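You operate a simulated robot arm through the tools that you are given. There is no shell and no other tool. Be economical: measure what you need, move in short steps, check, and stop when the job is done.

The job below is to be done with a simulated two-armed robot. You get a single attempt, and the scene is never put back.

TASK
Nest the banded canisters one inside the other and close the large one.
Fine: hold each lidded one steady with the other hand as its lid comes off; those two lids stay on the table.

It is judged by the outcome, as a careful person would: the job done as asked, and still so three seconds after it is handed in. It fails if anything else is knocked over, pushed out of place, dropped, spilled or broken. A push-on lid holds only when it is set on centred and level and pressed home; a screw cap is set on level and turned clockwise until tight.

THE ROBOT
Two 7-joint arms with two-finger parallel grippers on one trunk, on a base that drives. Base frame: it is fixed to the floor where the robot stands at the start and does not move with it; the origin is under the middle of the robot, x ahead of it, y to its left, z up. Units: mm, degrees, N and s.
The left shoulder is at the start at [70, 163, 1149], the right one opposite. With the tool pointing down near the work surface each hand reaches from about 380 to 880 mm from the robot's upright axis, wherever it stands, measured 20 degrees to its own side. Places, roughly: large banded canister (10x10x13 cm) [500, 300, 900]; middle banded canister (8x8x10 cm) [500, 100, 800]; small banded canister (6x6x8 cm) [500, -100, 800]; top of the steel table [600, 200, 800]. Payload 3.43 kg a hand.
The tool frame of a hand sits at the grasp point between the pads (the TCP): z along the fingers, y along the line on which they close. The tips reach 34 mm beyond it. The gripper opens to 128 mm. The fingers are 24 mm wide and 12 mm thick; the gripper's body (48 by 130 mm) begins 96 mm behind the TCP.
Orientation is that of the tool frame in the base frame, as [roll, pitch, yaw] about the fixed x, y, z axes, in that order (R = Rz(yaw) Ry(pitch) Rx(roll)). With the fingers straight down and closing along the base's y, the tool's x points along the base's -x, its y along +y and its z along -z.

THE INTERFACE
- The arms move only by the tool nudge_tool. It takes "left_rows", "right_rows" or both (then of equal length, played together; a hand with none holds still); each is a list of rows, each a list of 3 entries, a list of its own where there are three numbers: the finger opening in cm, from 0 to 12.8, then the shift along the tool's x, y, z in units of 30 mm (1.0 is 30 mm), then the turn, a rotation vector about the tool's x, y, z in units of 6 degrees (1.0 is 6 degrees). In form: [[gripper, [tx, ty, tz], [ax, ay, az]], ...]. A call has 1 to 10 rows; each row shifts and turns the commanded pose from where the row before left it, along the tool's axes as they then stand. A call with a number of a shift or a turn outside -1 to 1 is refused whole. A row lasts 0.2 s, in which the tool goes at most 50 mm and 8.6 degrees; a call with a longer step from one row to the next is refused whole, and so is a gripper value outside its range. A pose out of reach is approached as far as the arm can. The call stops where the force on the tool passes 90 N (or 10 N more than at its start, if that is more) or the arm is blocked; 0.2 s more then pass. The fingers move at their own pace (about 153 mm/s each) and stop on an object; they squeeze with about 41 N. The grip force told is the motor's: it shows also when the fingers shut on nothing. Time passes only in rows, and 0.2 s behind the last, so rows that do not move let the fingers close. It gives the time, the measured TCP pose, the force on the tool (base axes), the opening and the grip force at its end, in the units of the frame above (readings bear some noise), with the torque about the TCP (base axes, N m) and any sound that the robot's microphone picked up.
- Cameras (640 x 400 px; columns grow to the right, rows downward): "scene" is now at [139.8, 19.8, 1385.3]; the picture's right is [0.26, -0.97, 0.00], its down [-0.58, -0.16, -0.80] and it looks along [0.77, 0.21, -0.60] (base axes); focal length 214 px, centre (320, 200). "left" rides on the left gripper at [76, 11, -160] in its tool frame; the picture's right is [-0.15, 0.99, 0.00], its down [-0.88, -0.13, -0.46] and it looks along [-0.45, -0.07, 0.89] (tool axes); focal length 234 px, centre (320, 200). "right" rides on the right gripper at [76, -11, -160] in its tool frame; the picture's right is [0.15, 0.99, 0.00], its down [-0.88, 0.13, -0.46] and it looks along [-0.45, 0.07, 0.89] (tool axes); focal length 234 px, centre (320, 200). There is no depth. A picture from a camera that has moved, and an enlarged one, comes with that camera's place and axes in the base frame and with its lens. The place of the scene camera against the robot may be out by one fixed shift of up to 18 mm in any direction.
- camera(camera): a new picture of that camera. No time passes.
- lift_body(by): slides the trunk up (or, below 0, down) by that many mm; the arms and the scene camera ride with it, the base frame stays. It gives what a move gives, with no picture.
- steer(legs): drives the robot by 1 to 6 legs, each [ahead, left, turn to the left] in mm, mm and degrees, along the robot's own axes; the way and the turn of a leg run together, so that a leg with both is an arc; at most 1500 mm and 180 degrees a leg. The arms and the cameras ride along, it lands a little off, and it stops where it bumps. It gives what a move gives.
- pan_tilt(pan, tilt): turns the head with the scene camera to pan (to the left, within 86 degrees either way) and tilt (down, from -29 to 69), counted from straight ahead of the robot. It gives what a move gives.
- enlarge(camera, box): a new picture of the part [left, top, right, bottom] of that camera's present view, enlarged. No time passes.
- sign_off(): hands the job in; it is judged then, once.

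Go step by step. Nothing tells you exact positions but the pictures and the camera data: compare them with the known pose of the tool, close in by small moves and look again before you grip or let go. The budget is 120 turns and 100 pictures, counting those below and the enlarged ones. Unless the task says otherwise, let go and move clear before handing in, and close with one line.

The tools are called after "Call:" by a JSON object that holds its "name" and its "arguments". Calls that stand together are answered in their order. nudge_tool: Moves the arms, as the interface text tells. Its arguments: {"type":"object","properties":{"left_rows":{"type":"array"},"right_rows":{"type":"array"}},"required":[]} The other tools are called the same way: lift_body (by) slides the trunk up or down; steer (legs) drives the base; pan_tilt (pan, tilt) turns the head that bears the scene camera; camera (camera) takes a picture; enlarge (camera, box) takes an enlarged picture of a part of a camera's view; sign_off () hands the job in.

At the start:

```text
t: 0.0
left_position: [397.3, 191.5, 1234.4]
left_ee_rot: [179.9, 0.1, 180.0]
left_contact_force: [0.5, -0.6, -0.2]
left_moment: [-0.01, 0.0, 0.04]
left_grip_width: 127.9
left_grasp_force: 0.0
right_position: [700.3, -194.5, 1330.9]
right_ee_rot: [-180.0, 0.0, -180.0]
right_contact_force: [-0.3, 0.6, -0.7]
right_moment: [-0.04, 0.0, 0.04]
right_grip_width: 127.9
right_grasp_force: 0.0
trunk travel left (down, up): [-629.0, 311.0]
robot x, y, heading: [-1.0, 1.0, -0.1]
head pan, tilt: [15.2, 36.8]
```

scene: 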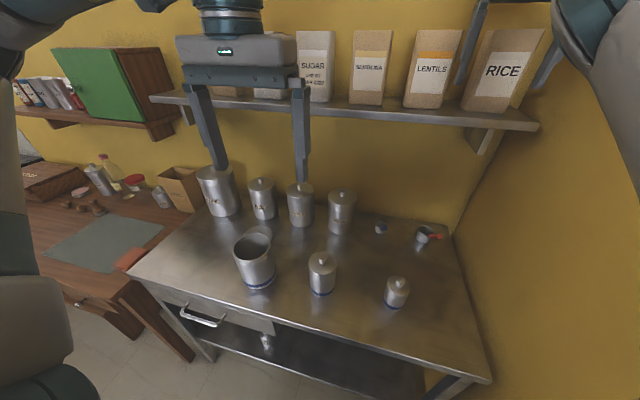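
right: 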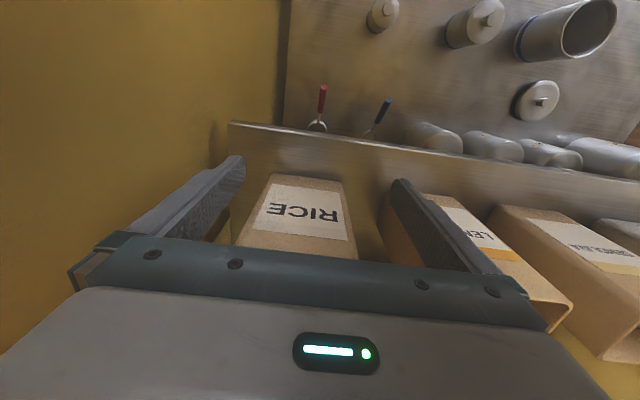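
left: 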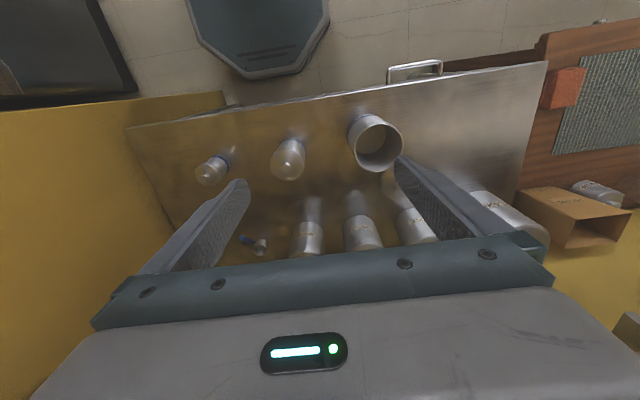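

I see the large canister open with its lid behind it, and the middle and small ones lidded. I'll look closer first.

Call:
{"name": "enlarge", "arguments": {"camera": "scene", "box": [180, 160, 460, 335]}}

Call:
{"name": "enlarge", "arguments": {"camera": "left", "box": [180, 90, 440, 252]}}

Call:
{"name": "enlarge", "arguments": {"camera": "right", "box": [340, 0, 640, 188]}}

```text
2.29 times, centred on (320, 248) of scene
camera zoom: at [139.8, 19.8, 1385.3], right [0.26, -0.97, 0.0], down [-0.58, -0.16, -0.8], along [0.77, 0.21, -0.6], focal length 490 px, centre (320, 91)
```

zoom: 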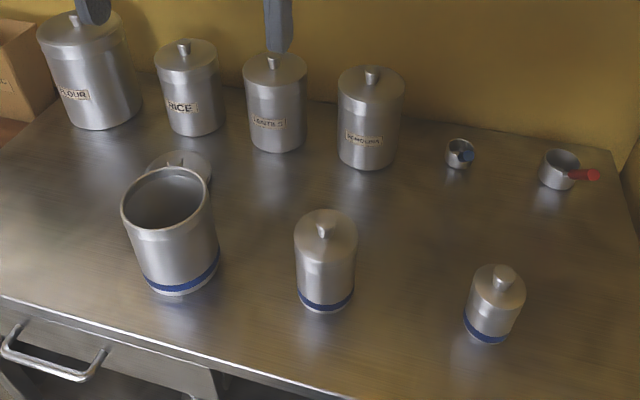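

```text
2.46 times, centred on (310, 171) of left
camera zoom: at [320.8, 201.4, 1393.0], right [0.15, 0.99, 0.0], down [0.88, -0.13, 0.46], along [0.45, -0.07, -0.89], focal length 576 px, centre (345, 271)
```

zoom: 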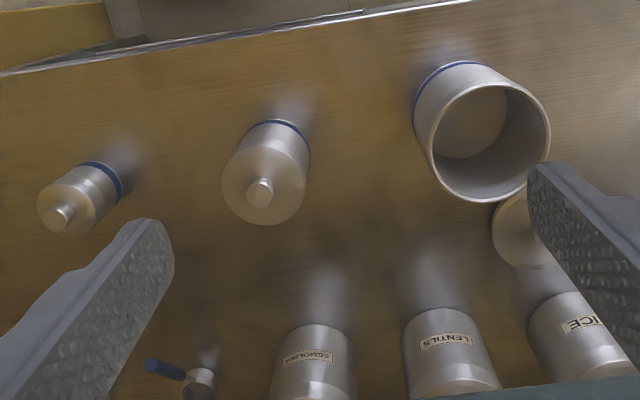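

```text
2.13 times, centred on (490, 94) of right
camera zoom: at [626.5, -205.1, 1489.6], right [-0.15, 0.99, 0.0], down [0.88, 0.13, 0.46], along [0.45, 0.07, -0.89], focal length 498 px, centre (-42, 426)
```

zoom: 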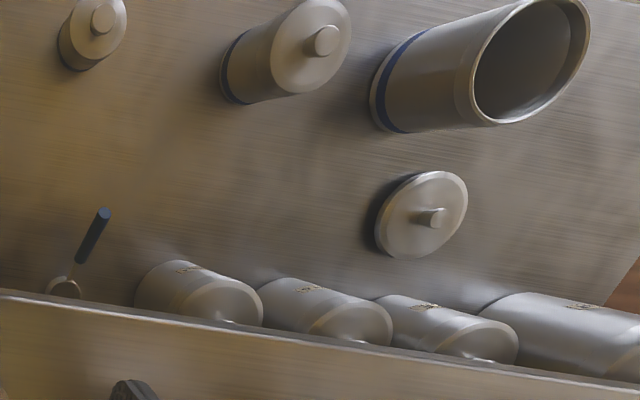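

The large canister (about 458,301) is open and empty, its lid is flat near (588,375), the middle is near (484,97) and the small near (481,-103). I'll back off a bit so the arms have room for tilted grasps.

Call:
{"name": "steer", "arguments": {"legs": [[-150, 0, 0]]}}

Call:
{"name": "nudge_tool", "arguments": {"left_rows": [[12.8, [-1, 0, 1], [0, 0, 1]], [12.8, [-1, 0, 1], [0, 0, 1]], [12.8, [-1, 0, 1], [0, 0, 1]], [12.8, [0, 0, 1], [0, 0, 1]], [12.8, [0, 0, 1], [0, -1, 0]], [12.8, [0, 0, 0], [0, -1, 0]], [12.8, [0, 0, 0], [0, -1, 0]], [12.8, [0, 0, 0], [0, -1, 0]], [12.8, [0, 0, 0], [0, -1, 0]], [12.8, [0, 0, 0], [0, -1, 0]]], "right_rows": [[12.8, [1, 0, 0], [0, 0, 0]], [12.8, [1, 0, 0], [0, 0, 0]], [12.8, [1, 0, 0], [0, 0, 0]], [12.8, [1, 0, 0], [0, 0, 0]], [12.8, [1, 0, 1], [0, 0, 1]], [12.8, [0, 0, 1], [0, 0, 1]], [12.8, [0, 0, 1], [0, 0, 1]], [12.8, [0, 0, 1], [0, 0, 1]], [12.8, [0, 0, 1], [0, 0, 0]], [12.8, [0, 0, 0], [0, 0, 0]]]}}

```text
t: 1.4
left_position: [248.5, 191.2, 1234.9]
left_ee_rot: [180.0, 0.0, 179.8]
left_contact_force: [0.3, 0.4, 0.0]
left_moment: [0.06, 0.0, 0.03]
left_grip_width: 128.0
left_grasp_force: 0.0
right_position: [553.1, -194.5, 1329.2]
right_ee_rot: [180.0, 0.0, 179.8]
right_contact_force: [-0.1, 0.2, 0.2]
right_moment: [0.01, 0.0, -0.02]
right_grip_width: 128.1
right_grasp_force: 0.0
trunk travel left (down, up): [-629.0, 311.0]
robot x, y, heading: [-150.6, 0.9, -0.3]
head pan, tilt: [15.2, 36.8]
```

```text
t: 2.1
left_position: [326.3, 184.4, 1159.7]
left_ee_rot: [-179.9, -0.3, 165.4]
left_contact_force: [0.6, 1.1, -0.2]
left_moment: [-0.05, 0.06, 0.01]
left_grip_width: 127.9
left_grasp_force: 0.0
right_position: [514.7, -216.4, 1156.8]
right_ee_rot: [179.5, -17.0, 177.9]
right_contact_force: [1.4, 0.0, -1.1]
right_moment: [-0.02, 0.09, -0.01]
right_grip_width: 128.1
right_grasp_force: 0.1
trunk travel left (down, up): [-629.0, 311.0]
robot x, y, heading: [-150.0, 1.0, -0.2]
head pan, tilt: [15.2, 36.8]
stopped in row 3 (right hand): the arm was blocked; the commanded pose is now the measured one
```

The right arm swung oddly and stopped as blocked; the left went on partway. Let me look before proceeding.

Call:
{"name": "camera", "arguments": {"camera": "scene"}}

Call:
{"name": "nudge_tool", "arguments": {"left_rows": [[12.8, [0, 0, 0], [0, 0, 0]]]}}

```text
93 pictures are left
camera scene: at [-3.1, 20.3, 1384.4], right [0.26, -0.97, 0.0], down [-0.58, -0.16, -0.8], along [0.77, 0.21, -0.6], focal length 214 px, centre (320, 200)
```

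scene: 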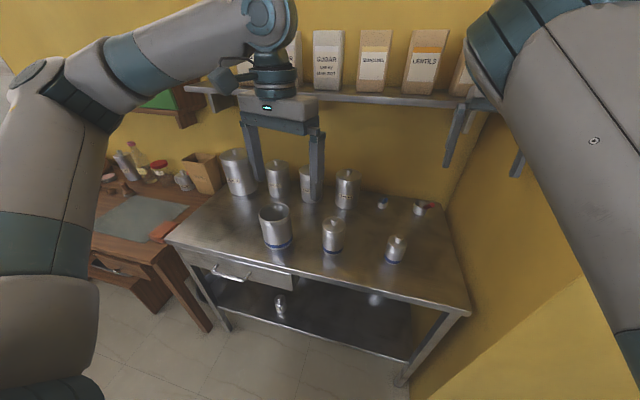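

```text
t: 2.5
left_position: [321.1, 183.4, 1160.6]
left_ee_rot: [-180.0, -0.1, 165.4]
left_contact_force: [0.4, 0.5, 0.7]
left_moment: [0.0, 0.06, 0.01]
left_grip_width: 128.0
left_grasp_force: 0.1
right_position: [510.0, -217.8, 1159.7]
right_ee_rot: [179.2, -17.0, 178.0]
right_contact_force: [0.6, -0.1, 0.2]
right_moment: [-0.01, 0.06, 0.02]
right_grip_width: 127.8
right_grasp_force: 0.0
trunk travel left (down, up): [-629.0, 311.0]
robot x, y, heading: [-152.2, 1.3, 0.1]
head pan, tilt: [15.2, 36.8]
```

Both arms are free; I'll level the right hand and go on tilting the left while lowering it.

Call:
{"name": "nudge_tool", "arguments": {"left_rows": [[12.8, [0, 0, 1], [0, 0, 0.75]], [12.8, [0, 0, 1], [0, 0, 0.75]], [12.8, [0, 0, 0], [0, -1, 0]], [12.8, [0, 0, 0], [0, -1, 0]], [12.8, [0, 0, 0], [0, -1, 0]], [12.8, [0, 0, 0], [0, -1, 0]], [12.8, [0, 0, 0], [0, -1, 0]], [12.8, [0, 0, 0], [0, -1, 0]], [12.8, [0, 0, 0], [0, -1, 0]], [12.8, [0, 0, 0], [0, -1, 0]]], "right_rows": [[12.8, [0, 0, 0], [0, -0.7, 0]], [12.8, [0, 0, 0], [0, -0.7, 0]], [12.8, [0, 0, 0], [0, -0.7, 0]], [12.8, [0, 0, 0], [0, -0.7, 0]], [12.8, [0, 0, 0], [0, 0, 0]], [12.8, [0, 0, 0], [0, 0, 0]], [12.8, [0, 0, 0], [0, 0, 0]], [12.8, [0, 0, 0], [0, 0, 0]], [12.8, [0, 0, 0], [0, 0, 0]], [12.8, [0, 0, 0], [0, 0, 0]]]}}

```text
t: 3.3
left_position: [318.3, 183.1, 1102.9]
left_ee_rot: [-180.0, 5.3, 156.5]
left_contact_force: [-0.9, 0.1, 0.7]
left_moment: [0.01, -0.07, 0.0]
left_grip_width: 127.9
left_grasp_force: 0.1
right_position: [501.1, -231.7, 1065.1]
right_ee_rot: [179.1, -14.1, 176.3]
right_contact_force: [-0.3, 0.3, 0.2]
right_moment: [0.01, -0.05, 0.03]
right_grip_width: 128.0
right_grasp_force: 0.0
trunk travel left (down, up): [-629.0, 311.0]
robot x, y, heading: [-147.6, -3.3, -0.2]
head pan, tilt: [15.2, 36.8]
stopped in row 4 (right hand): the arm was blocked; the commanded pose is now the measured one
```

The right arm drifts on rotations, perhaps near a joint limit. I'll test small pure moves with it.

Call:
{"name": "nudge_tool", "arguments": {"right_rows": [[12.8, [0, 0, 0], [0, 0, 0]], [12.8, [0, -0.5, 0], [0, 0, 0]], [12.8, [0, -0.5, 0], [0, 0, 0]], [12.8, [0, 0, 0], [0, 0, 0]]]}}

Call:
{"name": "nudge_tool", "arguments": {"right_rows": [[12.8, [0, 0, 0], [0, -0.5, 0]], [12.8, [0, 0, 0], [0, -0.5, 0]], [12.8, [0, 0, 0], [0, 0, 0]]]}}

```text
t: 4.3
left_position: [319.5, 190.1, 1100.5]
left_ee_rot: [-179.8, 5.4, 156.6]
left_contact_force: [0.4, 0.2, -0.4]
left_moment: [0.0, -0.01, -0.01]
left_grip_width: 128.0
left_grasp_force: 0.0
right_position: [500.0, -251.5, 1064.3]
right_ee_rot: [179.3, -14.2, 176.8]
right_contact_force: [-0.2, 38.3, 5.1]
right_moment: [-4.27, -0.21, 1.34]
right_grip_width: 105.7
right_grasp_force: 0.0
trunk travel left (down, up): [-629.0, 311.0]
robot x, y, heading: [-147.7, -0.1, -0.2]
head pan, tilt: [15.2, 36.8]
```

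```text
t: 5.1
left_position: [320.5, 196.8, 1097.7]
left_ee_rot: [-179.4, 5.2, 156.7]
left_contact_force: [-0.1, -0.3, 0.5]
left_moment: [0.01, 0.0, -0.01]
left_grip_width: 128.3
left_grasp_force: 0.1
right_position: [502.9, -254.9, 1051.2]
right_ee_rot: [179.3, -9.4, 176.0]
right_contact_force: [24.0, 63.0, 22.7]
right_moment: [-8.88, 1.97, 3.58]
right_grip_width: 100.4
right_grasp_force: 0.0
trunk travel left (down, up): [-629.0, 311.0]
robot x, y, heading: [-150.9, 0.4, 0.2]
head pan, tilt: [15.2, 36.8]
```

The right fingers are touching the wall on the right, so the wall is what blocks that arm. I'll move the hand inward and then shift the base left.

Call:
{"name": "nudge_tool", "arguments": {"right_rows": [[12.8, [0, 0.5, 0], [0, 0, 0]], [12.8, [0, 1, 0], [0, 0, 0]], [12.8, [0, 1, 0], [0, 0, 0]], [12.8, [0, 0.5, 0], [0, 0, 0]], [12.8, [0, 0, 0], [0, 0, 0]]]}}

Call:
{"name": "steer", "arguments": {"legs": [[0, 150, 0]]}}

Call:
{"name": "camera", "arguments": {"camera": "scene"}}

```text
t: 6.5
left_position: [319.3, 185.0, 1101.5]
left_ee_rot: [180.0, 5.1, 156.3]
left_contact_force: [0.2, -0.4, -0.5]
left_moment: [-0.02, -0.02, -0.01]
left_grip_width: 128.1
left_grasp_force: 0.2
right_position: [518.6, -205.0, 1043.4]
right_ee_rot: [178.4, -10.8, 174.5]
right_contact_force: [0.1, 0.7, -0.2]
right_moment: [0.02, -0.01, 0.0]
right_grip_width: 128.2
right_grasp_force: 0.1
right hand out of reach, approached as far as the arm can: row 3, 4
trunk travel left (down, up): [-629.0, 311.0]
robot x, y, heading: [-145.7, -1.9, -0.0]
head pan, tilt: [15.2, 36.8]
stopped in row 5 (right hand): the arm was blocked; the commanded pose is now the measured one
```

```text
t: 7.9
left_position: [321.3, 334.8, 1100.7]
left_ee_rot: [180.0, 5.1, 156.4]
left_contact_force: [-0.1, 0.1, 0.2]
left_moment: [0.0, 0.01, 0.04]
left_grip_width: 128.0
left_grasp_force: 0.0
right_position: [520.4, -53.2, 1043.7]
right_ee_rot: [178.5, -10.7, 174.6]
right_contact_force: [0.3, 0.8, -0.4]
right_moment: [0.0, 0.03, -0.01]
right_grip_width: 128.0
right_grasp_force: 0.1
trunk travel left (down, up): [-629.0, 311.0]
robot x, y, heading: [-145.6, 149.3, -0.1]
head pan, tilt: [15.2, 36.8]
```

```text
92 pictures are left
camera scene: at [-9.7, 170.2, 1385.4], right [0.26, -0.97, 0.0], down [-0.58, -0.16, -0.8], along [0.77, 0.21, -0.6], focal length 214 px, centre (320, 200)
```

scene: 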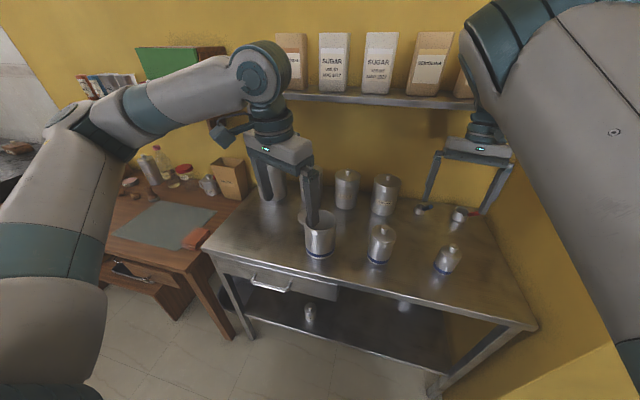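

The robot now stands clear of the wall. I'll level the right hand again.

Call:
{"name": "nudge_tool", "arguments": {"right_rows": [[12.8, [0, 0, 0], [0, -0.5, 0]], [12.8, [0, 0, 0], [0, -0.5, 0]], [12.8, [0, 0, 0], [0, -0.5, 0]], [12.8, [0, 0, 0], [0, -0.3, 0]], [12.8, [0, 0, 0], [0, 0, 0]]]}}

```text
t: 9.3
left_position: [319.8, 335.6, 1101.0]
left_ee_rot: [-180.0, 5.1, 156.4]
left_contact_force: [-0.6, -0.3, 0.6]
left_moment: [0.05, 0.0, 0.03]
left_grip_width: 127.9
left_grasp_force: 0.0
right_position: [520.5, -83.6, 1006.7]
right_ee_rot: [177.7, -3.9, 172.4]
right_contact_force: [-1.0, -0.6, 0.3]
right_moment: [0.05, 0.0, 0.0]
right_grip_width: 128.0
right_grasp_force: 0.0
right hand out of reach, approached as far as the arm can: row 3, 4
trunk travel left (down, up): [-629.0, 311.0]
robot x, y, heading: [-148.6, 152.0, -0.3]
head pan, tilt: [15.2, 36.8]
stopped in row 5 (right hand): the arm was blocked; the commanded pose is now the measured one
```

The right arm still hits a limit. I'll look at its elbow.

Call:
{"name": "pan_tilt", "arguments": {"pan": -50, "tilt": 25}}

Call:
{"name": "camera", "arguments": {"camera": "scene"}}

```text
t: 10.7
left_position: [319.6, 334.3, 1101.1]
left_ee_rot: [179.9, 5.1, 156.5]
left_contact_force: [-0.4, 0.1, 0.4]
left_moment: [0.02, 0.01, 0.02]
left_grip_width: 128.0
left_grasp_force: 0.0
right_position: [520.5, -81.5, 1007.4]
right_ee_rot: [177.8, -3.9, 172.4]
right_contact_force: [0.2, 0.0, -0.7]
right_moment: [0.0, -0.02, -0.05]
right_grip_width: 128.1
right_grasp_force: 0.1
trunk travel left (down, up): [-629.0, 311.0]
robot x, y, heading: [-151.7, 152.5, -0.2]
head pan, tilt: [-50.0, 25.0]
```

```text
91 pictures are left
camera scene: at [-34.6, 77.6, 1403.8], right [-0.77, -0.64, 0.0], down [-0.27, 0.32, -0.91], along [0.58, -0.69, -0.42], focal length 214 px, centre (320, 200)
```

scene: 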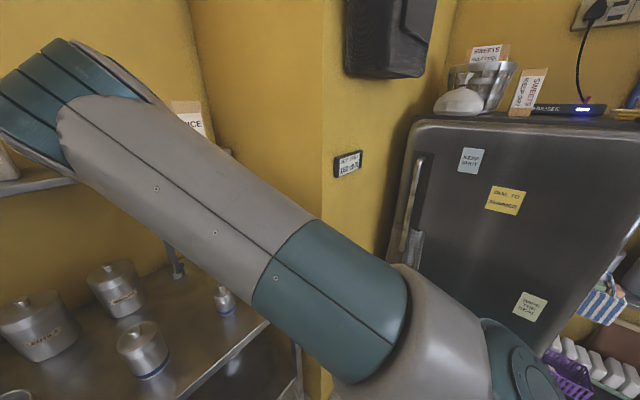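

The right upper arm points high and forward, clear of the wall now. I'll try a pull-back motion to see whether it folds.

Call:
{"name": "nudge_tool", "arguments": {"right_rows": [[12.8, [0.5, 0, 0], [0, 0, 0]], [12.8, [0.5, 0, 0], [0, 0, 0]], [12.8, [0.5, 0, 0], [0, 0, 0]], [12.8, [0, 0, 0], [0, 0, 0]]]}}

Call:
{"name": "nudge_tool", "arguments": {"right_rows": [[12.8, [0, -0.5, 0], [0, 0, 0]], [12.8, [0, -0.5, 0], [0, 0, 0]], [12.8, [0, -0.5, 0], [0, 0, 0]], [12.8, [0, 0, 0], [0, 0, 0]]]}}

```text
t: 11.9
left_position: [321.3, 334.8, 1100.4]
left_ee_rot: [180.0, 5.1, 156.5]
left_contact_force: [0.4, -0.2, 1.0]
left_moment: [0.02, 0.02, 0.0]
left_grip_width: 127.9
left_grasp_force: 0.0
right_position: [471.5, -101.5, 976.5]
right_ee_rot: [177.4, -7.7, 170.6]
right_contact_force: [-0.3, 0.0, 0.1]
right_moment: [0.0, -0.04, -0.01]
right_grip_width: 128.0
right_grasp_force: 0.0
right hand out of reach, approached as far as the arm can: row 3
trunk travel left (down, up): [-629.0, 311.0]
robot x, y, heading: [-145.3, 150.8, -0.2]
head pan, tilt: [-50.0, 25.0]
stopped in row 4 (right hand): the arm was blocked; the commanded pose is now the measured one
```

```text
t: 12.9
left_position: [320.5, 334.7, 1102.3]
left_ee_rot: [180.0, 5.1, 156.5]
left_contact_force: [-0.5, -1.0, -0.1]
left_moment: [0.0, 0.01, 0.0]
left_grip_width: 127.8
left_grasp_force: 0.2
right_position: [464.5, -146.2, 974.7]
right_ee_rot: [177.4, -7.6, 170.7]
right_contact_force: [0.3, -0.1, -0.4]
right_moment: [-0.02, 0.01, -0.01]
right_grip_width: 128.2
right_grasp_force: 0.0
trunk travel left (down, up): [-629.0, 311.0]
robot x, y, heading: [-148.9, 151.9, -0.1]
head pan, tilt: [-50.0, 25.0]
```

Sideways motion works. I'll raise the trunk for safety and try levelling again.

Call:
{"name": "lift_body", "arguments": {"by": 150}}

Call:
{"name": "nudge_tool", "arguments": {"right_rows": [[12.8, [0, 0, 0], [0, -0.4, 0]], [12.8, [0, 0, 0], [0, -0.4, 0]], [12.8, [0, 0, 0.5], [0, -0.4, 0]], [12.8, [0, 0, 0.5], [0, 0, 0]], [12.8, [0, 0, 0.5], [0, 0, 0]], [12.8, [0, 0, 0.5], [0, 0, 0]]]}}

```text
t: 14.6
left_position: [322.0, 335.8, 1251.9]
left_ee_rot: [180.0, 5.1, 156.4]
left_contact_force: [0.2, -0.5, 0.4]
left_moment: [0.02, 0.03, 0.0]
left_grip_width: 127.7
left_grasp_force: 0.0
right_position: [464.0, -146.4, 1124.6]
right_ee_rot: [177.4, -7.5, 170.7]
right_contact_force: [0.2, -0.4, -0.1]
right_moment: [0.0, 0.03, -0.02]
right_grip_width: 128.3
right_grasp_force: 0.1
trunk travel left (down, up): [-779.0, 161.0]
robot x, y, heading: [-150.8, 148.5, -0.4]
head pan, tilt: [-50.0, 25.0]
```

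```text
t: 16.0
left_position: [322.2, 335.0, 1251.2]
left_ee_rot: [-180.0, 5.1, 156.4]
left_contact_force: [0.2, 0.1, 0.7]
left_moment: [-0.01, 0.01, 0.01]
left_grip_width: 128.3
left_grasp_force: 0.0
right_position: [464.4, -141.9, 1066.2]
right_ee_rot: [177.4, -0.3, 170.5]
right_contact_force: [0.1, 0.5, -0.3]
right_moment: [-0.03, -0.02, 0.04]
right_grip_width: 128.0
right_grasp_force: 0.1
trunk travel left (down, up): [-779.0, 161.0]
robot x, y, heading: [-155.9, 149.0, 0.1]
head pan, tilt: [-50.0, 25.0]
```

The right arm works well now, pointing straight down. I'll take right-hand pictures to measure things.

Call:
{"name": "camera", "arguments": {"camera": "right"}}

Call:
{"name": "pan_tilt", "arguments": {"pan": -5, "tilt": 45}}

Call:
{"name": "camera", "arguments": {"camera": "scene"}}

```text
90 pictures are left
camera right: at [388.4, -147.5, 1224.6], right [0.02, 1.0, 0.04], down [0.89, -0.04, 0.46], along [0.46, 0.03, -0.89], focal length 234 px, centre (320, 200)
```

right: 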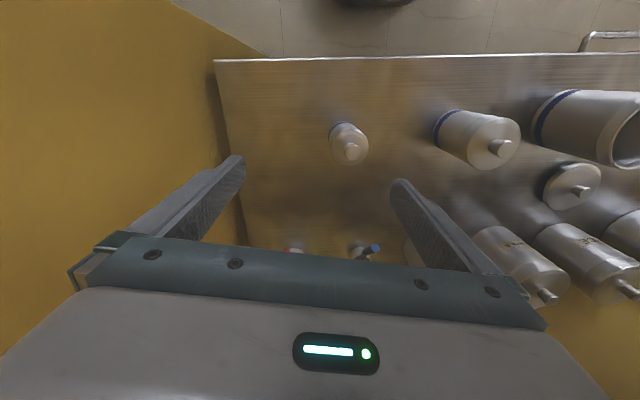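

```text
t: 17.1
left_position: [320.7, 333.5, 1250.8]
left_ee_rot: [-179.9, 5.1, 156.3]
left_contact_force: [0.4, 0.3, 0.3]
left_moment: [0.01, -0.02, -0.01]
left_grip_width: 127.9
left_grasp_force: 0.2
right_position: [463.4, -142.9, 1065.5]
right_ee_rot: [177.5, -0.3, 170.5]
right_contact_force: [0.5, -0.2, -0.1]
right_moment: [0.0, 0.0, 0.01]
right_grip_width: 127.9
right_grasp_force: 0.1
trunk travel left (down, up): [-779.0, 161.0]
robot x, y, heading: [-156.5, 149.2, -0.3]
head pan, tilt: [-5.0, 45.0]
```

```text
89 pictures are left
camera scene: at [-12.6, 140.9, 1523.2], right [-0.09, -1.0, 0.0], down [-0.7, 0.06, -0.71], along [0.7, -0.06, -0.71], focal length 214 px, centre (320, 200)
```

scene: 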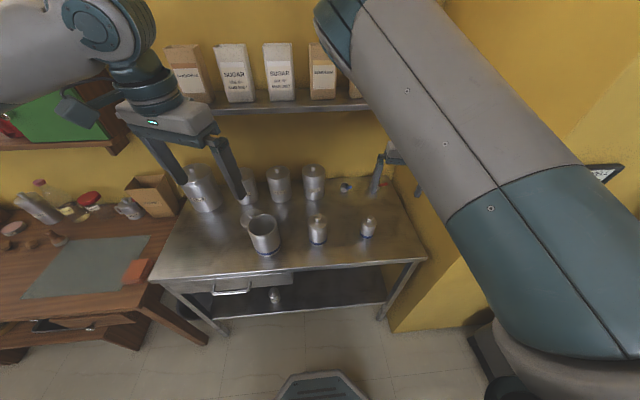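

I'll zoom on the right view for a more exact reading.

Call:
{"name": "enlarge", "arguments": {"camera": "right", "box": [300, 80, 540, 230]}}

```text
2.67 times, centred on (420, 155) of right
camera zoom: at [387.8, -147.9, 1224.4], right [0.02, 1.0, 0.04], down [0.89, -0.04, 0.46], along [0.46, 0.03, -0.89], focal length 624 px, centre (53, 320)
```

zoom: 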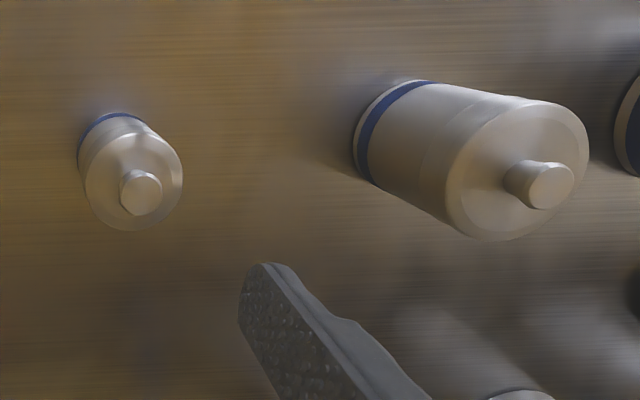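

Now measured (current frame): middle at about (478,114) with its lid at z≈900, small at about (482,-89). Next I tilt the left hand for a low side hold.

Call:
{"name": "nudge_tool", "arguments": {"left_rows": [[12.8, [0, 0, 0.5], [0, -1, 0]], [12.8, [0, 0, 0.5], [0, -1, 0]], [12.8, [0, 0, 0], [0, -1, 0]], [12.8, [0, 0, 0], [0, -1, 0]], [12.8, [0, 0, 0], [0, -1, 0]], [12.8, [0, 0, 0], [0, -1, 0]], [12.8, [0, 0, 0], [0, -1, 0]], [12.8, [0, 0, 0], [0, -1, 0]], [12.8, [0, 0, 0], [0, 0, 0]]]}}

```text
t: 19.1
left_position: [391.2, 335.4, 1246.1]
left_ee_rot: [-180.0, 53.1, 156.3]
left_contact_force: [-0.7, -0.4, 0.1]
left_moment: [0.04, 0.0, -0.01]
left_grip_width: 128.2
left_grasp_force: 0.1
left hand out of reach, approached as far as the arm can: row 5, 6, 7, 8
right_position: [463.3, -142.2, 1064.8]
right_ee_rot: [177.3, -0.3, 170.5]
right_contact_force: [-0.5, 0.2, 0.0]
right_moment: [-0.01, 0.02, 0.01]
right_grip_width: 128.1
right_grasp_force: 0.0
trunk travel left (down, up): [-779.0, 161.0]
robot x, y, heading: [-149.3, 152.2, -0.1]
head pan, tilt: [-5.0, 45.0]
```

Tilt reached. Now I move the left hand to a spot short of the middle canister.

Call:
{"name": "nudge_tool", "arguments": {"left_rows": [[12.8, [0.74, -0.556, 0.892], [0, 0, 0]], [12.8, [0.74, -0.556, 0.892], [0, 0, 0]], [12.8, [0.74, -0.556, 0.892], [0, 0, 0]], [12.8, [0.74, -0.556, 0.892], [0, 0, 0]], [12.8, [0.74, -0.556, 0.892], [0, 0, 0]], [12.8, [0.74, -0.556, 0.892], [0, 0, 0]], [12.8, [0.74, -0.556, 0.892], [0, 0, 0]], [12.8, [0.74, -0.556, 0.892], [0, 0, 0]], [12.8, [0.74, -0.556, 0.892], [0, 0, 0]]]}}

Call:
{"name": "camera", "arguments": {"camera": "left"}}

Call:
{"name": "camera", "arguments": {"camera": "scene"}}

```text
t: 21.1
left_position: [408.1, 170.6, 941.8]
left_ee_rot: [179.8, 53.2, 156.3]
left_contact_force: [-0.3, -0.7, -0.1]
left_moment: [0.04, 0.03, 0.03]
left_grip_width: 128.0
left_grasp_force: 0.0
left hand out of reach, approached as far as the arm can: row 1
right_position: [462.5, -143.3, 1065.7]
right_ee_rot: [177.4, -0.3, 170.5]
right_contact_force: [0.2, -0.6, -0.1]
right_moment: [0.02, -0.03, 0.05]
right_grip_width: 127.9
right_grasp_force: 0.1
trunk travel left (down, up): [-779.0, 161.0]
robot x, y, heading: [-148.6, 147.0, -0.1]
head pan, tilt: [-5.0, 45.0]
```

```text
87 pictures are left
camera left: at [252.5, 248.4, 975.1], right [0.48, 0.87, 0.12], down [0.1, -0.19, 0.98], along [0.87, -0.45, -0.17], focal length 234 px, centre (320, 200)
```

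left: 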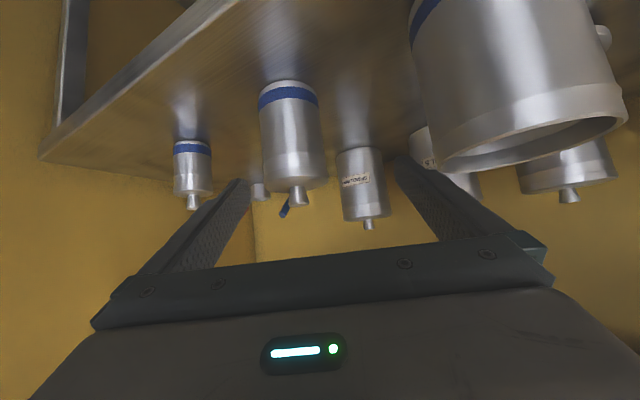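

```text
86 pictures are left
camera scene: at [-13.3, 140.1, 1523.3], right [-0.09, -1.0, 0.0], down [-0.7, 0.06, -0.71], along [0.7, -0.06, -0.71], focal length 214 px, centre (320, 200)
```

scene: 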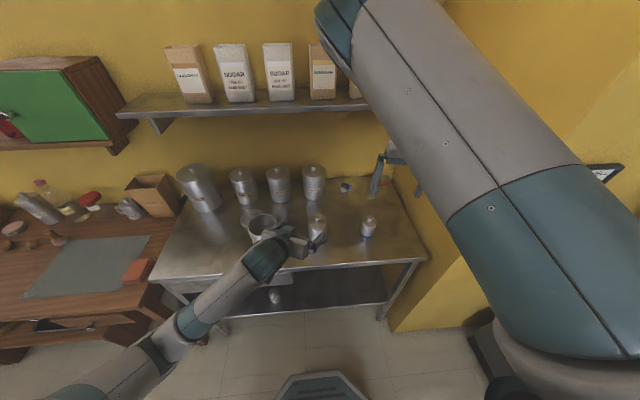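

The left camera puts the middle canister at about (478,107). I'll align and slide the open fingers around its lower body.

Call:
{"name": "nudge_tool", "arguments": {"left_rows": [[12.8, [0.44, -0.5, 0.5], [0, 0, 0]], [12.8, [0.44, -0.5, 0.5], [0, 0, 0]], [12.8, [0, 0, 0.6], [0, 0, 0]], [12.8, [0, 0, 0.6], [0, 0, 0]], [12.8, [0, 0, 0.6], [0, 0, 0]], [12.8, [0, 0, 0], [0, 0, 0]]]}}

Call:
{"name": "camera", "arguments": {"camera": "left"}}

```text
t: 22.5
left_position: [442.4, 123.2, 871.4]
left_ee_rot: [-179.9, 53.2, 156.4]
left_contact_force: [0.7, 1.1, -0.2]
left_moment: [0.01, 0.02, -0.01]
left_grip_width: 128.0
left_grasp_force: 0.0
right_position: [462.9, -142.6, 1065.7]
right_ee_rot: [177.5, -0.3, 170.5]
right_contact_force: [-1.0, 0.4, -0.1]
right_moment: [0.01, -0.05, 0.02]
right_grip_width: 127.8
right_grasp_force: 0.1
trunk travel left (down, up): [-779.0, 161.0]
robot x, y, heading: [-150.5, 152.1, -0.0]
head pan, tilt: [-5.0, 45.0]
```

```text
85 pictures are left
camera left: at [286.9, 200.8, 905.0], right [0.48, 0.87, 0.12], down [0.1, -0.18, 0.98], along [0.87, -0.46, -0.17], focal length 234 px, centre (320, 200)
```

left: 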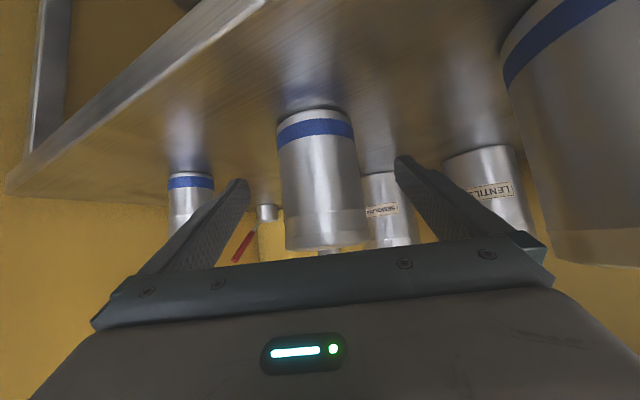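

The canister sits centred between the fingers. I advance the rest and close.

Call:
{"name": "nudge_tool", "arguments": {"left_rows": [[12.8, [0, 0, 0.5], [0, 0, 0]], [12.8, [0, 0, 0.5], [0, 0, 0]], [12.8, [0, 0, 0.5], [0, 0, 0]], [12.8, [0, 0, 0], [0, 0, 0]], [7.0, [0, 0, 0], [0, 0, 0]], [7.0, [0, 0, 0], [0, 0, 0]], [7.0, [0, 0, 0], [0, 0, 0]]]}}

Call:
{"name": "camera", "arguments": {"camera": "left"}}

Call:
{"name": "camera", "arguments": {"camera": "right"}}

```text
t: 24.1
left_position: [475.2, 107.6, 845.0]
left_ee_rot: [-179.9, 53.0, 156.3]
left_contact_force: [0.0, 0.0, -0.8]
left_moment: [-0.01, -0.05, -0.02]
left_grip_width: 69.9
left_grasp_force: 0.1
right_position: [462.0, -143.4, 1065.1]
right_ee_rot: [177.4, -0.4, 170.5]
right_contact_force: [0.0, 0.1, -0.5]
right_moment: [0.02, -0.02, 0.0]
right_grip_width: 127.9
right_grasp_force: 0.1
trunk travel left (down, up): [-779.0, 161.0]
robot x, y, heading: [-149.7, 151.6, -0.0]
head pan, tilt: [-5.0, 45.0]
```

```text
84 pictures are left
camera left: at [320.5, 185.2, 878.6], right [0.48, 0.87, 0.12], down [0.1, -0.18, 0.98], along [0.87, -0.46, -0.17], focal length 234 px, centre (320, 200)
```

left: 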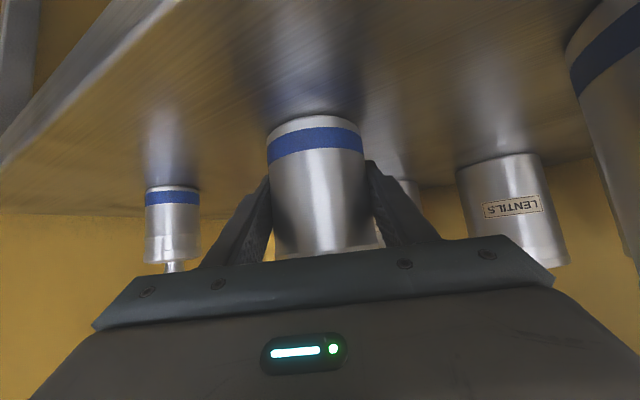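

```text
83 pictures are left
camera right: at [387.6, -148.1, 1224.4], right [0.02, 1.0, 0.04], down [0.89, -0.04, 0.46], along [0.46, 0.03, -0.89], focal length 234 px, centre (320, 200)
```

right: 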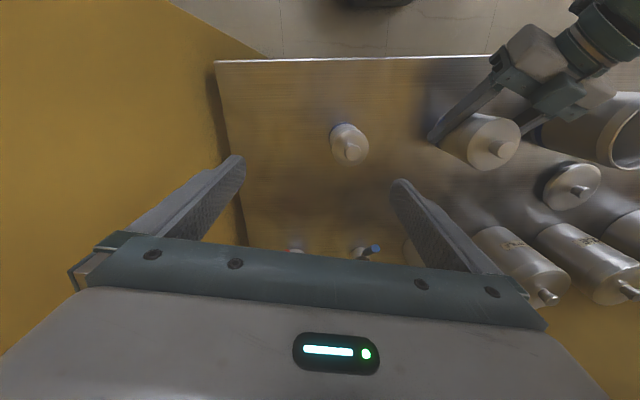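

The fingers stopped at the commanded 70 mm without touching, so I close further.

Call:
{"name": "nudge_tool", "arguments": {"left_rows": [[5.5, [0, 0, 0], [0, 0, 0]], [5.5, [0, 0, 0], [0, 0, 0]], [5.5, [0, 0, 0], [0, 0, 0]]]}}

Call:
{"name": "enlarge", "arguments": {"camera": "right", "box": [400, 60, 640, 210]}}

```text
t: 24.9
left_position: [476.1, 105.9, 843.7]
left_ee_rot: [-180.0, 53.0, 156.4]
left_contact_force: [0.8, 0.2, -0.4]
left_moment: [0.05, -0.06, 0.03]
left_grip_width: 68.3
left_grasp_force: 41.2
right_position: [463.1, -143.1, 1065.1]
right_ee_rot: [177.4, -0.3, 170.4]
right_contact_force: [-0.6, -0.1, 0.0]
right_moment: [0.05, -0.01, 0.01]
right_grip_width: 127.9
right_grasp_force: 0.1
trunk travel left (down, up): [-779.0, 161.0]
robot x, y, heading: [-148.9, 152.4, -0.2]
head pan, tilt: [-5.0, 45.0]
```

```text
2.67 times, centred on (520, 135) of right
camera zoom: at [387.6, -148.2, 1224.4], right [0.02, 1.0, 0.04], down [0.89, -0.04, 0.46], along [0.46, 0.03, -0.89], focal length 624 px, centre (-213, 373)
```

zoom: 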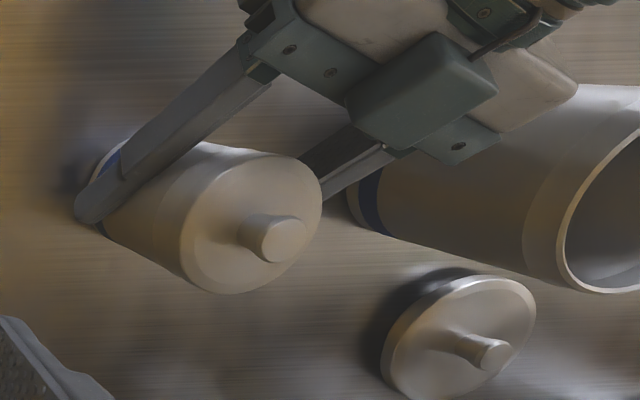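

Middle canister is firmly held (68 mm). Now the right hand goes above its knob.

Call:
{"name": "nudge_tool", "arguments": {"right_rows": [[6, [0, 0, 0], [0.43, 0, 0]], [6, [0.113, 0.92, 0], [0, 0, 0]], [6, [0.113, 0.92, 0], [0, 0, 0]], [6, [0.113, 0.92, 0], [0, 0, 0]], [6, [0.113, 0.92, 0], [0, 0, 0]], [6, [0.113, 0.92, 0.2], [0, 0, 0]], [6, [0.113, 0.92, 0.3], [0, 0, 0]], [6, [0.113, 0.92, 0.4], [0, 0, 0]], [6, [0.113, 0.92, 0.4], [0, 0, 0]], [6, [0.113, 0.92, 0.4], [0, 0, 0]]]}}

Call:
{"name": "camera", "arguments": {"camera": "right"}}

Call:
{"name": "camera", "arguments": {"camera": "left"}}

```text
t: 27.1
left_position: [475.9, 107.0, 844.8]
left_ee_rot: [-179.9, 53.2, 156.4]
left_contact_force: [0.6, -0.5, -0.1]
left_moment: [0.02, 0.01, -0.03]
left_grip_width: 67.8
left_grasp_force: 41.4
right_position: [573.1, -37.4, 1010.4]
right_ee_rot: [-180.0, -0.3, 170.4]
right_contact_force: [-0.5, 0.1, 0.5]
right_moment: [-0.02, 0.0, -0.03]
right_grip_width: 60.1
right_grasp_force: 0.1
right hand out of reach, approached as far as the arm can: row 3, 4, 5, 6, 7, 8, 9, 10
trunk travel left (down, up): [-779.0, 161.0]
robot x, y, heading: [-144.3, 153.9, -0.3]
head pan, tilt: [-5.0, 45.0]
```

```text
81 pictures are left
camera right: at [500.0, -35.8, 1169.1], right [0.02, 1.0, 0.0], down [0.89, -0.02, 0.45], along [0.45, -0.01, -0.89], focal length 234 px, centre (320, 200)
```

right: 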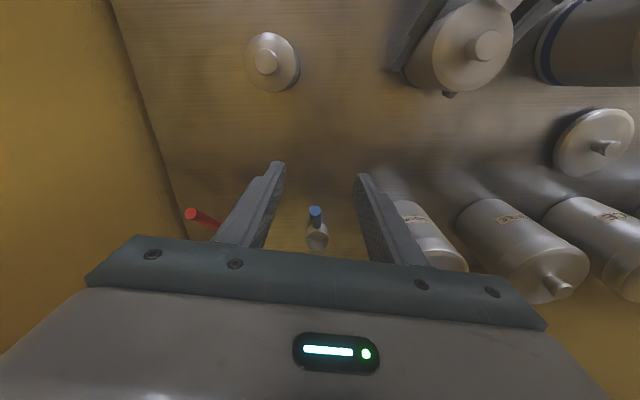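

```text
80 pictures are left
camera left: at [320.9, 185.2, 878.4], right [0.48, 0.87, 0.12], down [0.1, -0.18, 0.98], along [0.87, -0.46, -0.17], focal length 234 px, centre (320, 200)
```

left: 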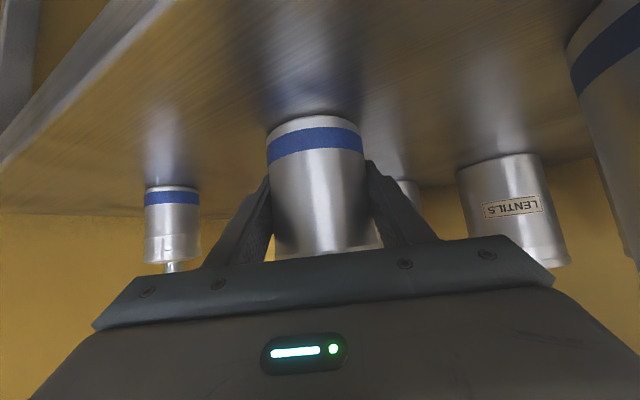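

The right arm cannot come inward that far from here. I'll let go of the canister, back the left hand off, and stand further left so the canisters lie within the right hand's sector.

Call:
{"name": "nudge_tool", "arguments": {"left_rows": [[12.8, [0, 0, 0], [0, 0, 0]], [12.8, [0, 0, 0], [0, 0, 0]], [12.8, [0, 0, -0.8], [0, 0, 0]], [12.8, [0, 0, -1], [0, 0, 0]], [12.8, [0, 0, -1], [0, 0, 0]], [12.8, [0, 0, -1], [0, 0, 0]], [12.8, [-0.8, 0, -0.6], [0, 0, 0]], [12.8, [-0.8, 0, -0.6], [0, 0, 0]], [12.8, [-0.8, 0, -0.6], [0, 0, 0]], [12.8, [-0.8, 0, -0.6], [0, 0, 0]]]}}

Call:
{"name": "nudge_tool", "arguments": {"right_rows": [[6, [0, 0, -1], [0, 0, 0]], [6, [0.5, -0.5, -1], [0, 0, 0]], [6, [0.5, -0.5, 0], [0, 0, 0]], [6, [0.5, -0.5, 0], [0, 0, 0]], [6, [0.5, 0, 0], [0, 0, 0]]]}}

```text
t: 29.3
left_position: [393.5, 144.3, 1033.5]
left_ee_rot: [-180.0, 53.0, 156.4]
left_contact_force: [0.6, -0.9, -0.3]
left_moment: [0.03, -0.01, 0.04]
left_grip_width: 127.8
left_grasp_force: 0.1
right_position: [574.0, -38.6, 1009.6]
right_ee_rot: [-180.0, -0.4, 170.5]
right_contact_force: [-0.1, -0.9, 0.1]
right_moment: [0.0, -0.01, 0.01]
right_grip_width: 60.2
right_grasp_force: 0.0
trunk travel left (down, up): [-779.0, 161.0]
robot x, y, heading: [-150.0, 150.8, -0.4]
head pan, tilt: [-5.0, 45.0]
```

```text
t: 30.5
left_position: [392.8, 143.7, 1034.3]
left_ee_rot: [180.0, 53.2, 156.4]
left_contact_force: [0.4, -0.3, 0.7]
left_moment: [0.03, -0.04, -0.04]
left_grip_width: 128.0
left_grasp_force: 0.0
right_position: [516.4, -87.0, 1073.2]
right_ee_rot: [180.0, -0.4, 170.3]
right_contact_force: [0.3, 0.8, -0.6]
right_moment: [0.02, 0.0, -0.01]
right_grip_width: 60.2
right_grasp_force: 0.2
right hand out of reach, approached as far as the arm can: row 2, 4, 5
trunk travel left (down, up): [-779.0, 161.0]
robot x, y, heading: [-146.5, 150.7, 0.0]
head pan, tilt: [-5.0, 45.0]
```

The right upper arm seems to be kept out by the head; I'll stand further left so both hold and lid grips fall to the right side.

Call:
{"name": "steer", "arguments": {"legs": [[0, 230, 0]]}}

Call:
{"name": "nudge_tool", "arguments": {"right_rows": [[6, [0, -1, 0], [0, 0, 0]], [6, [0, -1, 0], [0, 0, 0]], [6, [0, -1, 0], [0, 0, 0]], [6, [0, -1, 0], [0, 0, 0]], [6, [1, -0.5, 0], [0, 0, 0]], [6, [1, 0, 0], [0, 0, 0]], [6, [1, 0, 0], [0, 0, 0]], [6, [1, 0, 0], [0, 0, 0]], [6, [1, 0, 0], [0, 0, 0]]]}}

Call:
{"name": "camera", "arguments": {"camera": "scene"}}

```text
t: 32.3
left_position: [393.6, 374.3, 1034.2]
left_ee_rot: [179.9, 53.2, 156.4]
left_contact_force: [-0.1, -0.5, 0.4]
left_moment: [0.01, -0.01, -0.02]
left_grip_width: 128.1
left_grasp_force: 0.1
right_position: [519.9, 146.0, 1072.0]
right_ee_rot: [179.8, -0.4, 170.4]
right_contact_force: [0.0, 0.3, -0.3]
right_moment: [0.02, 0.0, 0.05]
right_grip_width: 60.0
right_grasp_force: 0.1
trunk travel left (down, up): [-779.0, 161.0]
robot x, y, heading: [-148.4, 381.6, 0.1]
head pan, tilt: [-5.0, 45.0]
```

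```text
t: 34.3
left_position: [392.7, 373.7, 1034.8]
left_ee_rot: [-179.9, 53.1, 156.5]
left_contact_force: [-0.4, -0.2, 0.2]
left_moment: [-0.01, -0.03, 0.03]
left_grip_width: 128.2
left_grasp_force: 0.1
right_position: [342.1, 32.5, 1065.8]
right_ee_rot: [179.7, -1.3, 169.5]
right_contact_force: [-0.1, -0.2, -0.1]
right_moment: [0.04, 0.01, -0.02]
right_grip_width: 60.1
right_grasp_force: 0.0
trunk travel left (down, up): [-779.0, 161.0]
robot x, y, heading: [-148.3, 382.2, 0.1]
head pan, tilt: [-5.0, 45.0]
```

```text
79 pictures are left
camera scene: at [-13.6, 371.1, 1523.3], right [-0.09, -1.0, 0.0], down [-0.7, 0.06, -0.71], along [0.7, -0.06, -0.71], focal length 214 px, centre (320, 200)
```

scene: 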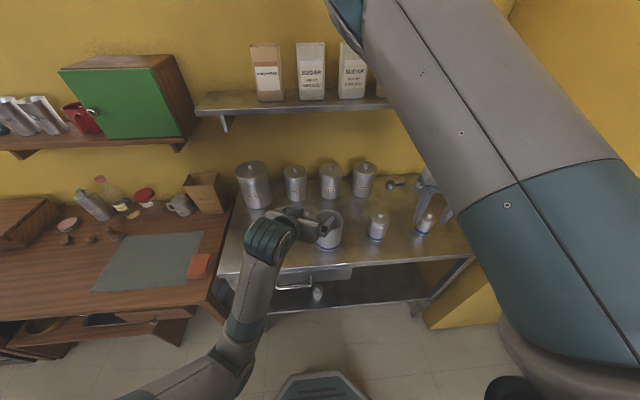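

It folds well when pulled back on its own side. Now I test coming inward from there.

Call:
{"name": "nudge_tool", "arguments": {"right_rows": [[6, [0.17, 0.98, 0], [0, 0, 0]], [6, [0.17, 0.98, 0], [0, 0, 0]], [6, [0.17, 0.98, 0], [0, 0, 0]], [6, [0.17, 0.98, 0], [0, 0, 0]], [6, [0.17, 0.98, 0], [0, 0, 0]], [6, [0.17, 0.98, 0], [0, 0, 0]], [6, [0, 0, 0], [0, 0, 0]]]}}

Call:
{"name": "camera", "arguments": {"camera": "scene"}}

```text
t: 36.1
left_position: [393.7, 374.2, 1033.9]
left_ee_rot: [-180.0, 53.1, 156.5]
left_contact_force: [0.5, 0.2, 0.9]
left_moment: [0.02, 0.02, 0.02]
left_grip_width: 127.9
left_grasp_force: 0.1
right_position: [339.3, 75.8, 1044.2]
right_ee_rot: [179.5, -4.3, 168.3]
right_contact_force: [0.4, 0.5, 0.5]
right_moment: [0.0, 0.02, 0.0]
right_grip_width: 60.1
right_grasp_force: 0.0
right hand out of reach, approached as far as the arm can: row 2, 3, 4, 5, 6
trunk travel left (down, up): [-779.0, 161.0]
robot x, y, heading: [-147.4, 381.5, 0.2]
head pan, tilt: [-5.0, 45.0]
stopped in row 7 (right hand): the arm was blocked; the commanded pose is now the measured one
```

```text
78 pictures are left
camera scene: at [-12.6, 371.2, 1523.2], right [-0.09, -1.0, 0.0], down [-0.7, 0.06, -0.71], along [0.7, -0.06, -0.71], focal length 214 px, centre (320, 200)
```

scene: 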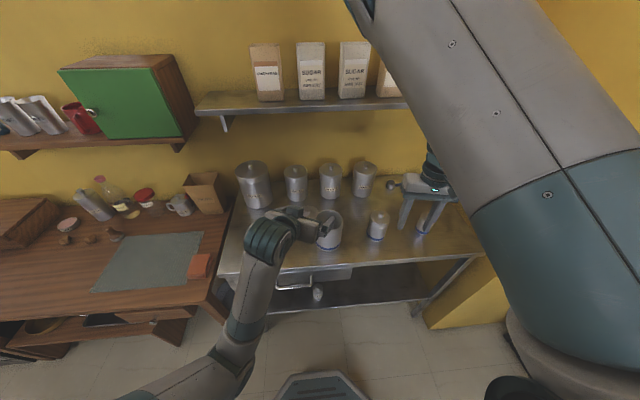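

Reach inward improves with extension, so I back up 100 mm and keep the canisters on the right side. Then I re-aim the left hand.

Call:
{"name": "steer", "arguments": {"legs": [[-100, 0, 0]]}}

Call:
{"name": "nudge_tool", "arguments": {"right_rows": [[6, [0, 0, -0.7], [0, -0.4, 0]], [6, [-1, 0, 0], [0, -0.4, 0]], [6, [-1, 0, 0], [0, 0, 0]], [6, [-1, 0, 0], [0, 0, 0]], [6, [-1, 0, 0], [0, 0, 0]], [6, [-1, 0, 0], [0, 0, 0]], [6, [-1, 0, 0], [0, 0, 0]], [6, [-1, 0, 0], [0, 0, 0]], [6, [0, 0, 0], [0, 0, 0]]]}}

Call:
{"name": "camera", "arguments": {"camera": "right"}}

```text
t: 37.2
left_position: [292.5, 376.0, 1033.7]
left_ee_rot: [180.0, 53.1, 156.5]
left_contact_force: [-0.3, -0.6, 0.2]
left_moment: [0.01, -0.01, -0.03]
left_grip_width: 127.9
left_grasp_force: 0.0
right_position: [240.1, 75.1, 1045.2]
right_ee_rot: [179.6, -4.2, 168.5]
right_contact_force: [0.1, 0.4, -0.3]
right_moment: [-0.01, -0.01, 0.02]
right_grip_width: 59.9
right_grasp_force: 0.0
trunk travel left (down, up): [-779.0, 161.0]
robot x, y, heading: [-252.5, 380.2, 0.1]
head pan, tilt: [-5.0, 45.0]
```

```text
t: 39.2
left_position: [292.1, 375.6, 1034.8]
left_ee_rot: [180.0, 53.1, 156.5]
left_contact_force: [0.7, 0.2, 0.7]
left_moment: [0.06, -0.01, 0.0]
left_grip_width: 127.9
left_grasp_force: 0.0
right_position: [447.1, 33.9, 1067.8]
right_ee_rot: [179.5, 0.5, 168.4]
right_contact_force: [-0.1, -0.6, 0.4]
right_moment: [-0.01, -0.04, 0.0]
right_grip_width: 60.2
right_grasp_force: 0.0
trunk travel left (down, up): [-779.0, 161.0]
robot x, y, heading: [-248.5, 381.8, 0.4]
head pan, tilt: [-5.0, 45.0]
```

```text
77 pictures are left
camera right: at [370.2, 37.5, 1225.5], right [0.05, 1.0, 0.01], down [0.88, -0.05, 0.47], along [0.46, -0.02, -0.89], focal length 234 px, centre (320, 200)
```

right: 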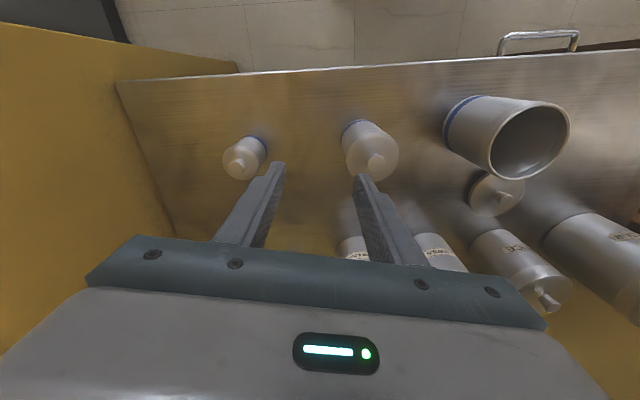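

Middle is at about (470,108). I bring the right hand above its knob to check reach.

Call:
{"name": "nudge_tool", "arguments": {"right_rows": [[6, [-0.06, 0.64, 0.3], [0, 0, 0]], [6, [-0.06, 0.64, 0.4], [0, 0, 0]], [6, [-0.06, 0.64, 0.5], [0, 0, 0]], [6, [-0.06, 0.64, 0.5], [0, 0, 0]], [6, [0, 0, 0], [0, 0, 0]]]}}

Call:
{"name": "camera", "arguments": {"camera": "right"}}

```text
t: 40.4
left_position: [293.0, 376.5, 1033.9]
left_ee_rot: [-180.0, 53.1, 156.6]
left_contact_force: [-0.5, 0.7, -0.1]
left_moment: [-0.01, -0.03, 0.0]
left_grip_width: 128.1
left_grasp_force: 0.1
right_position: [469.7, 106.8, 1018.5]
right_ee_rot: [179.6, 0.7, 168.4]
right_contact_force: [0.2, -0.8, 0.5]
right_moment: [0.0, 0.02, 0.02]
right_grip_width: 60.0
right_grasp_force: 0.0
trunk travel left (down, up): [-779.0, 161.0]
robot x, y, heading: [-247.5, 381.8, -0.0]
head pan, tilt: [-5.0, 45.0]
```

```text
76 pictures are left
camera right: at [392.9, 109.6, 1176.2], right [0.06, 1.0, 0.01], down [0.88, -0.05, 0.47], along [0.47, -0.02, -0.89], focal length 234 px, centre (320, 200)
```

right: 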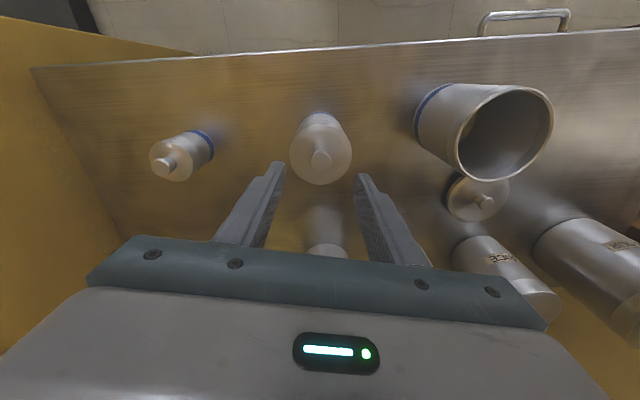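

Right hand hovers over the knob at the right place. Now the left hand swings in for the hold.

Call:
{"name": "nudge_tool", "arguments": {"left_rows": [[12.8, [0, 0, 0], [0.667, 0, 0.5]], [12.8, [0, 0, 0], [0.667, 0, 0.5]], [12.8, [-0.513, -0.909, 0.684], [0, 0, 0]], [12.8, [-0.513, -0.909, 0.684], [0, 0, 0]], [12.8, [-0.513, -0.909, 0.684], [0, 0, 0]], [12.8, [-0.513, -0.909, 0.684], [0, 0, 0]], [12.8, [-0.513, -0.909, 0.684], [0, 0, 0]], [12.8, [-0.513, -0.909, 0.684], [0, 0, 0]], [12.8, [0, 0, 0], [0, 0, 0]]]}}

```text
t: 42.3
left_position: [359.0, 235.6, 967.9]
left_ee_rot: [169.1, 48.1, 142.1]
left_contact_force: [0.0, 0.0, 0.2]
left_moment: [-0.02, 0.02, 0.02]
left_grip_width: 128.0
left_grasp_force: 0.0
right_position: [469.7, 106.7, 1017.8]
right_ee_rot: [179.5, 0.5, 168.4]
right_contact_force: [0.3, 0.4, -0.7]
right_moment: [-0.03, -0.01, -0.03]
right_grip_width: 60.0
right_grasp_force: 0.1
trunk travel left (down, up): [-779.0, 161.0]
robot x, y, heading: [-249.7, 377.6, 0.2]
head pan, tilt: [-5.0, 45.0]
stopped in row 9 (left hand): the arm was blocked; the commanded pose is now the measured one
```

The left arm stalled part-way, lower than commanded. Let me look.

Call:
{"name": "camera", "arguments": {"camera": "scene"}}

Call:
{"name": "camera", "arguments": {"camera": "left"}}

Call:
{"name": "camera", "arguments": {"camera": "right"}}

```text
75 pictures are left
camera scene: at [-112.5, 371.4, 1523.2], right [-0.09, -1.0, 0.0], down [-0.7, 0.06, -0.71], along [0.7, -0.06, -0.71], focal length 214 px, centre (320, 200)
```

scene: 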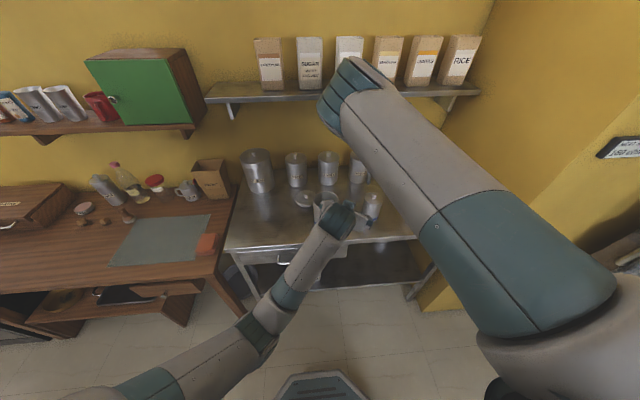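

```text
74 pictures are left
camera left: at [213.4, 322.9, 1017.5], right [0.57, 0.79, 0.23], down [0.08, -0.34, 0.94], along [0.82, -0.51, -0.26], focal length 234 px, centre (320, 200)
```

left: 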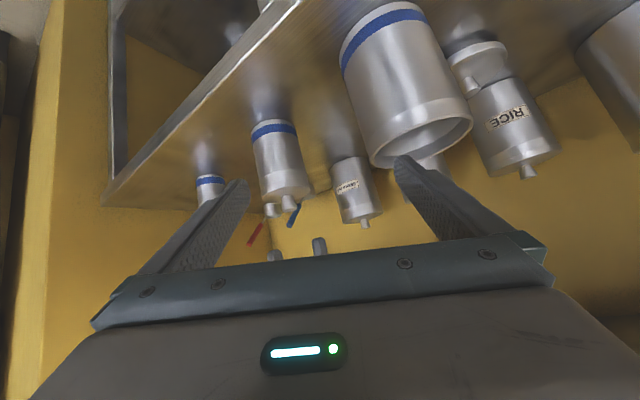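

```text
73 pictures are left
camera right: at [393.5, 109.4, 1175.9], right [0.06, 1.0, 0.01], down [0.88, -0.05, 0.46], along [0.46, -0.02, -0.89], focal length 234 px, centre (320, 200)
```

right: 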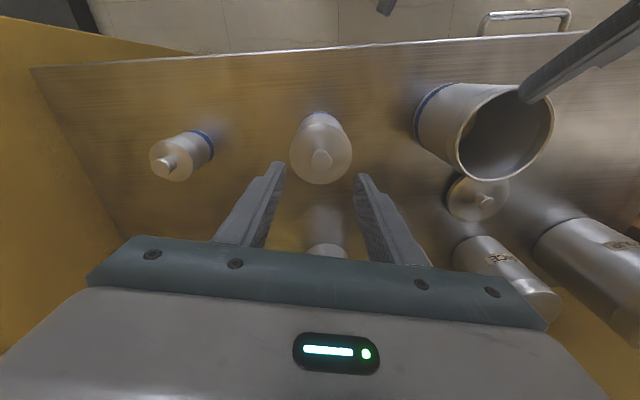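

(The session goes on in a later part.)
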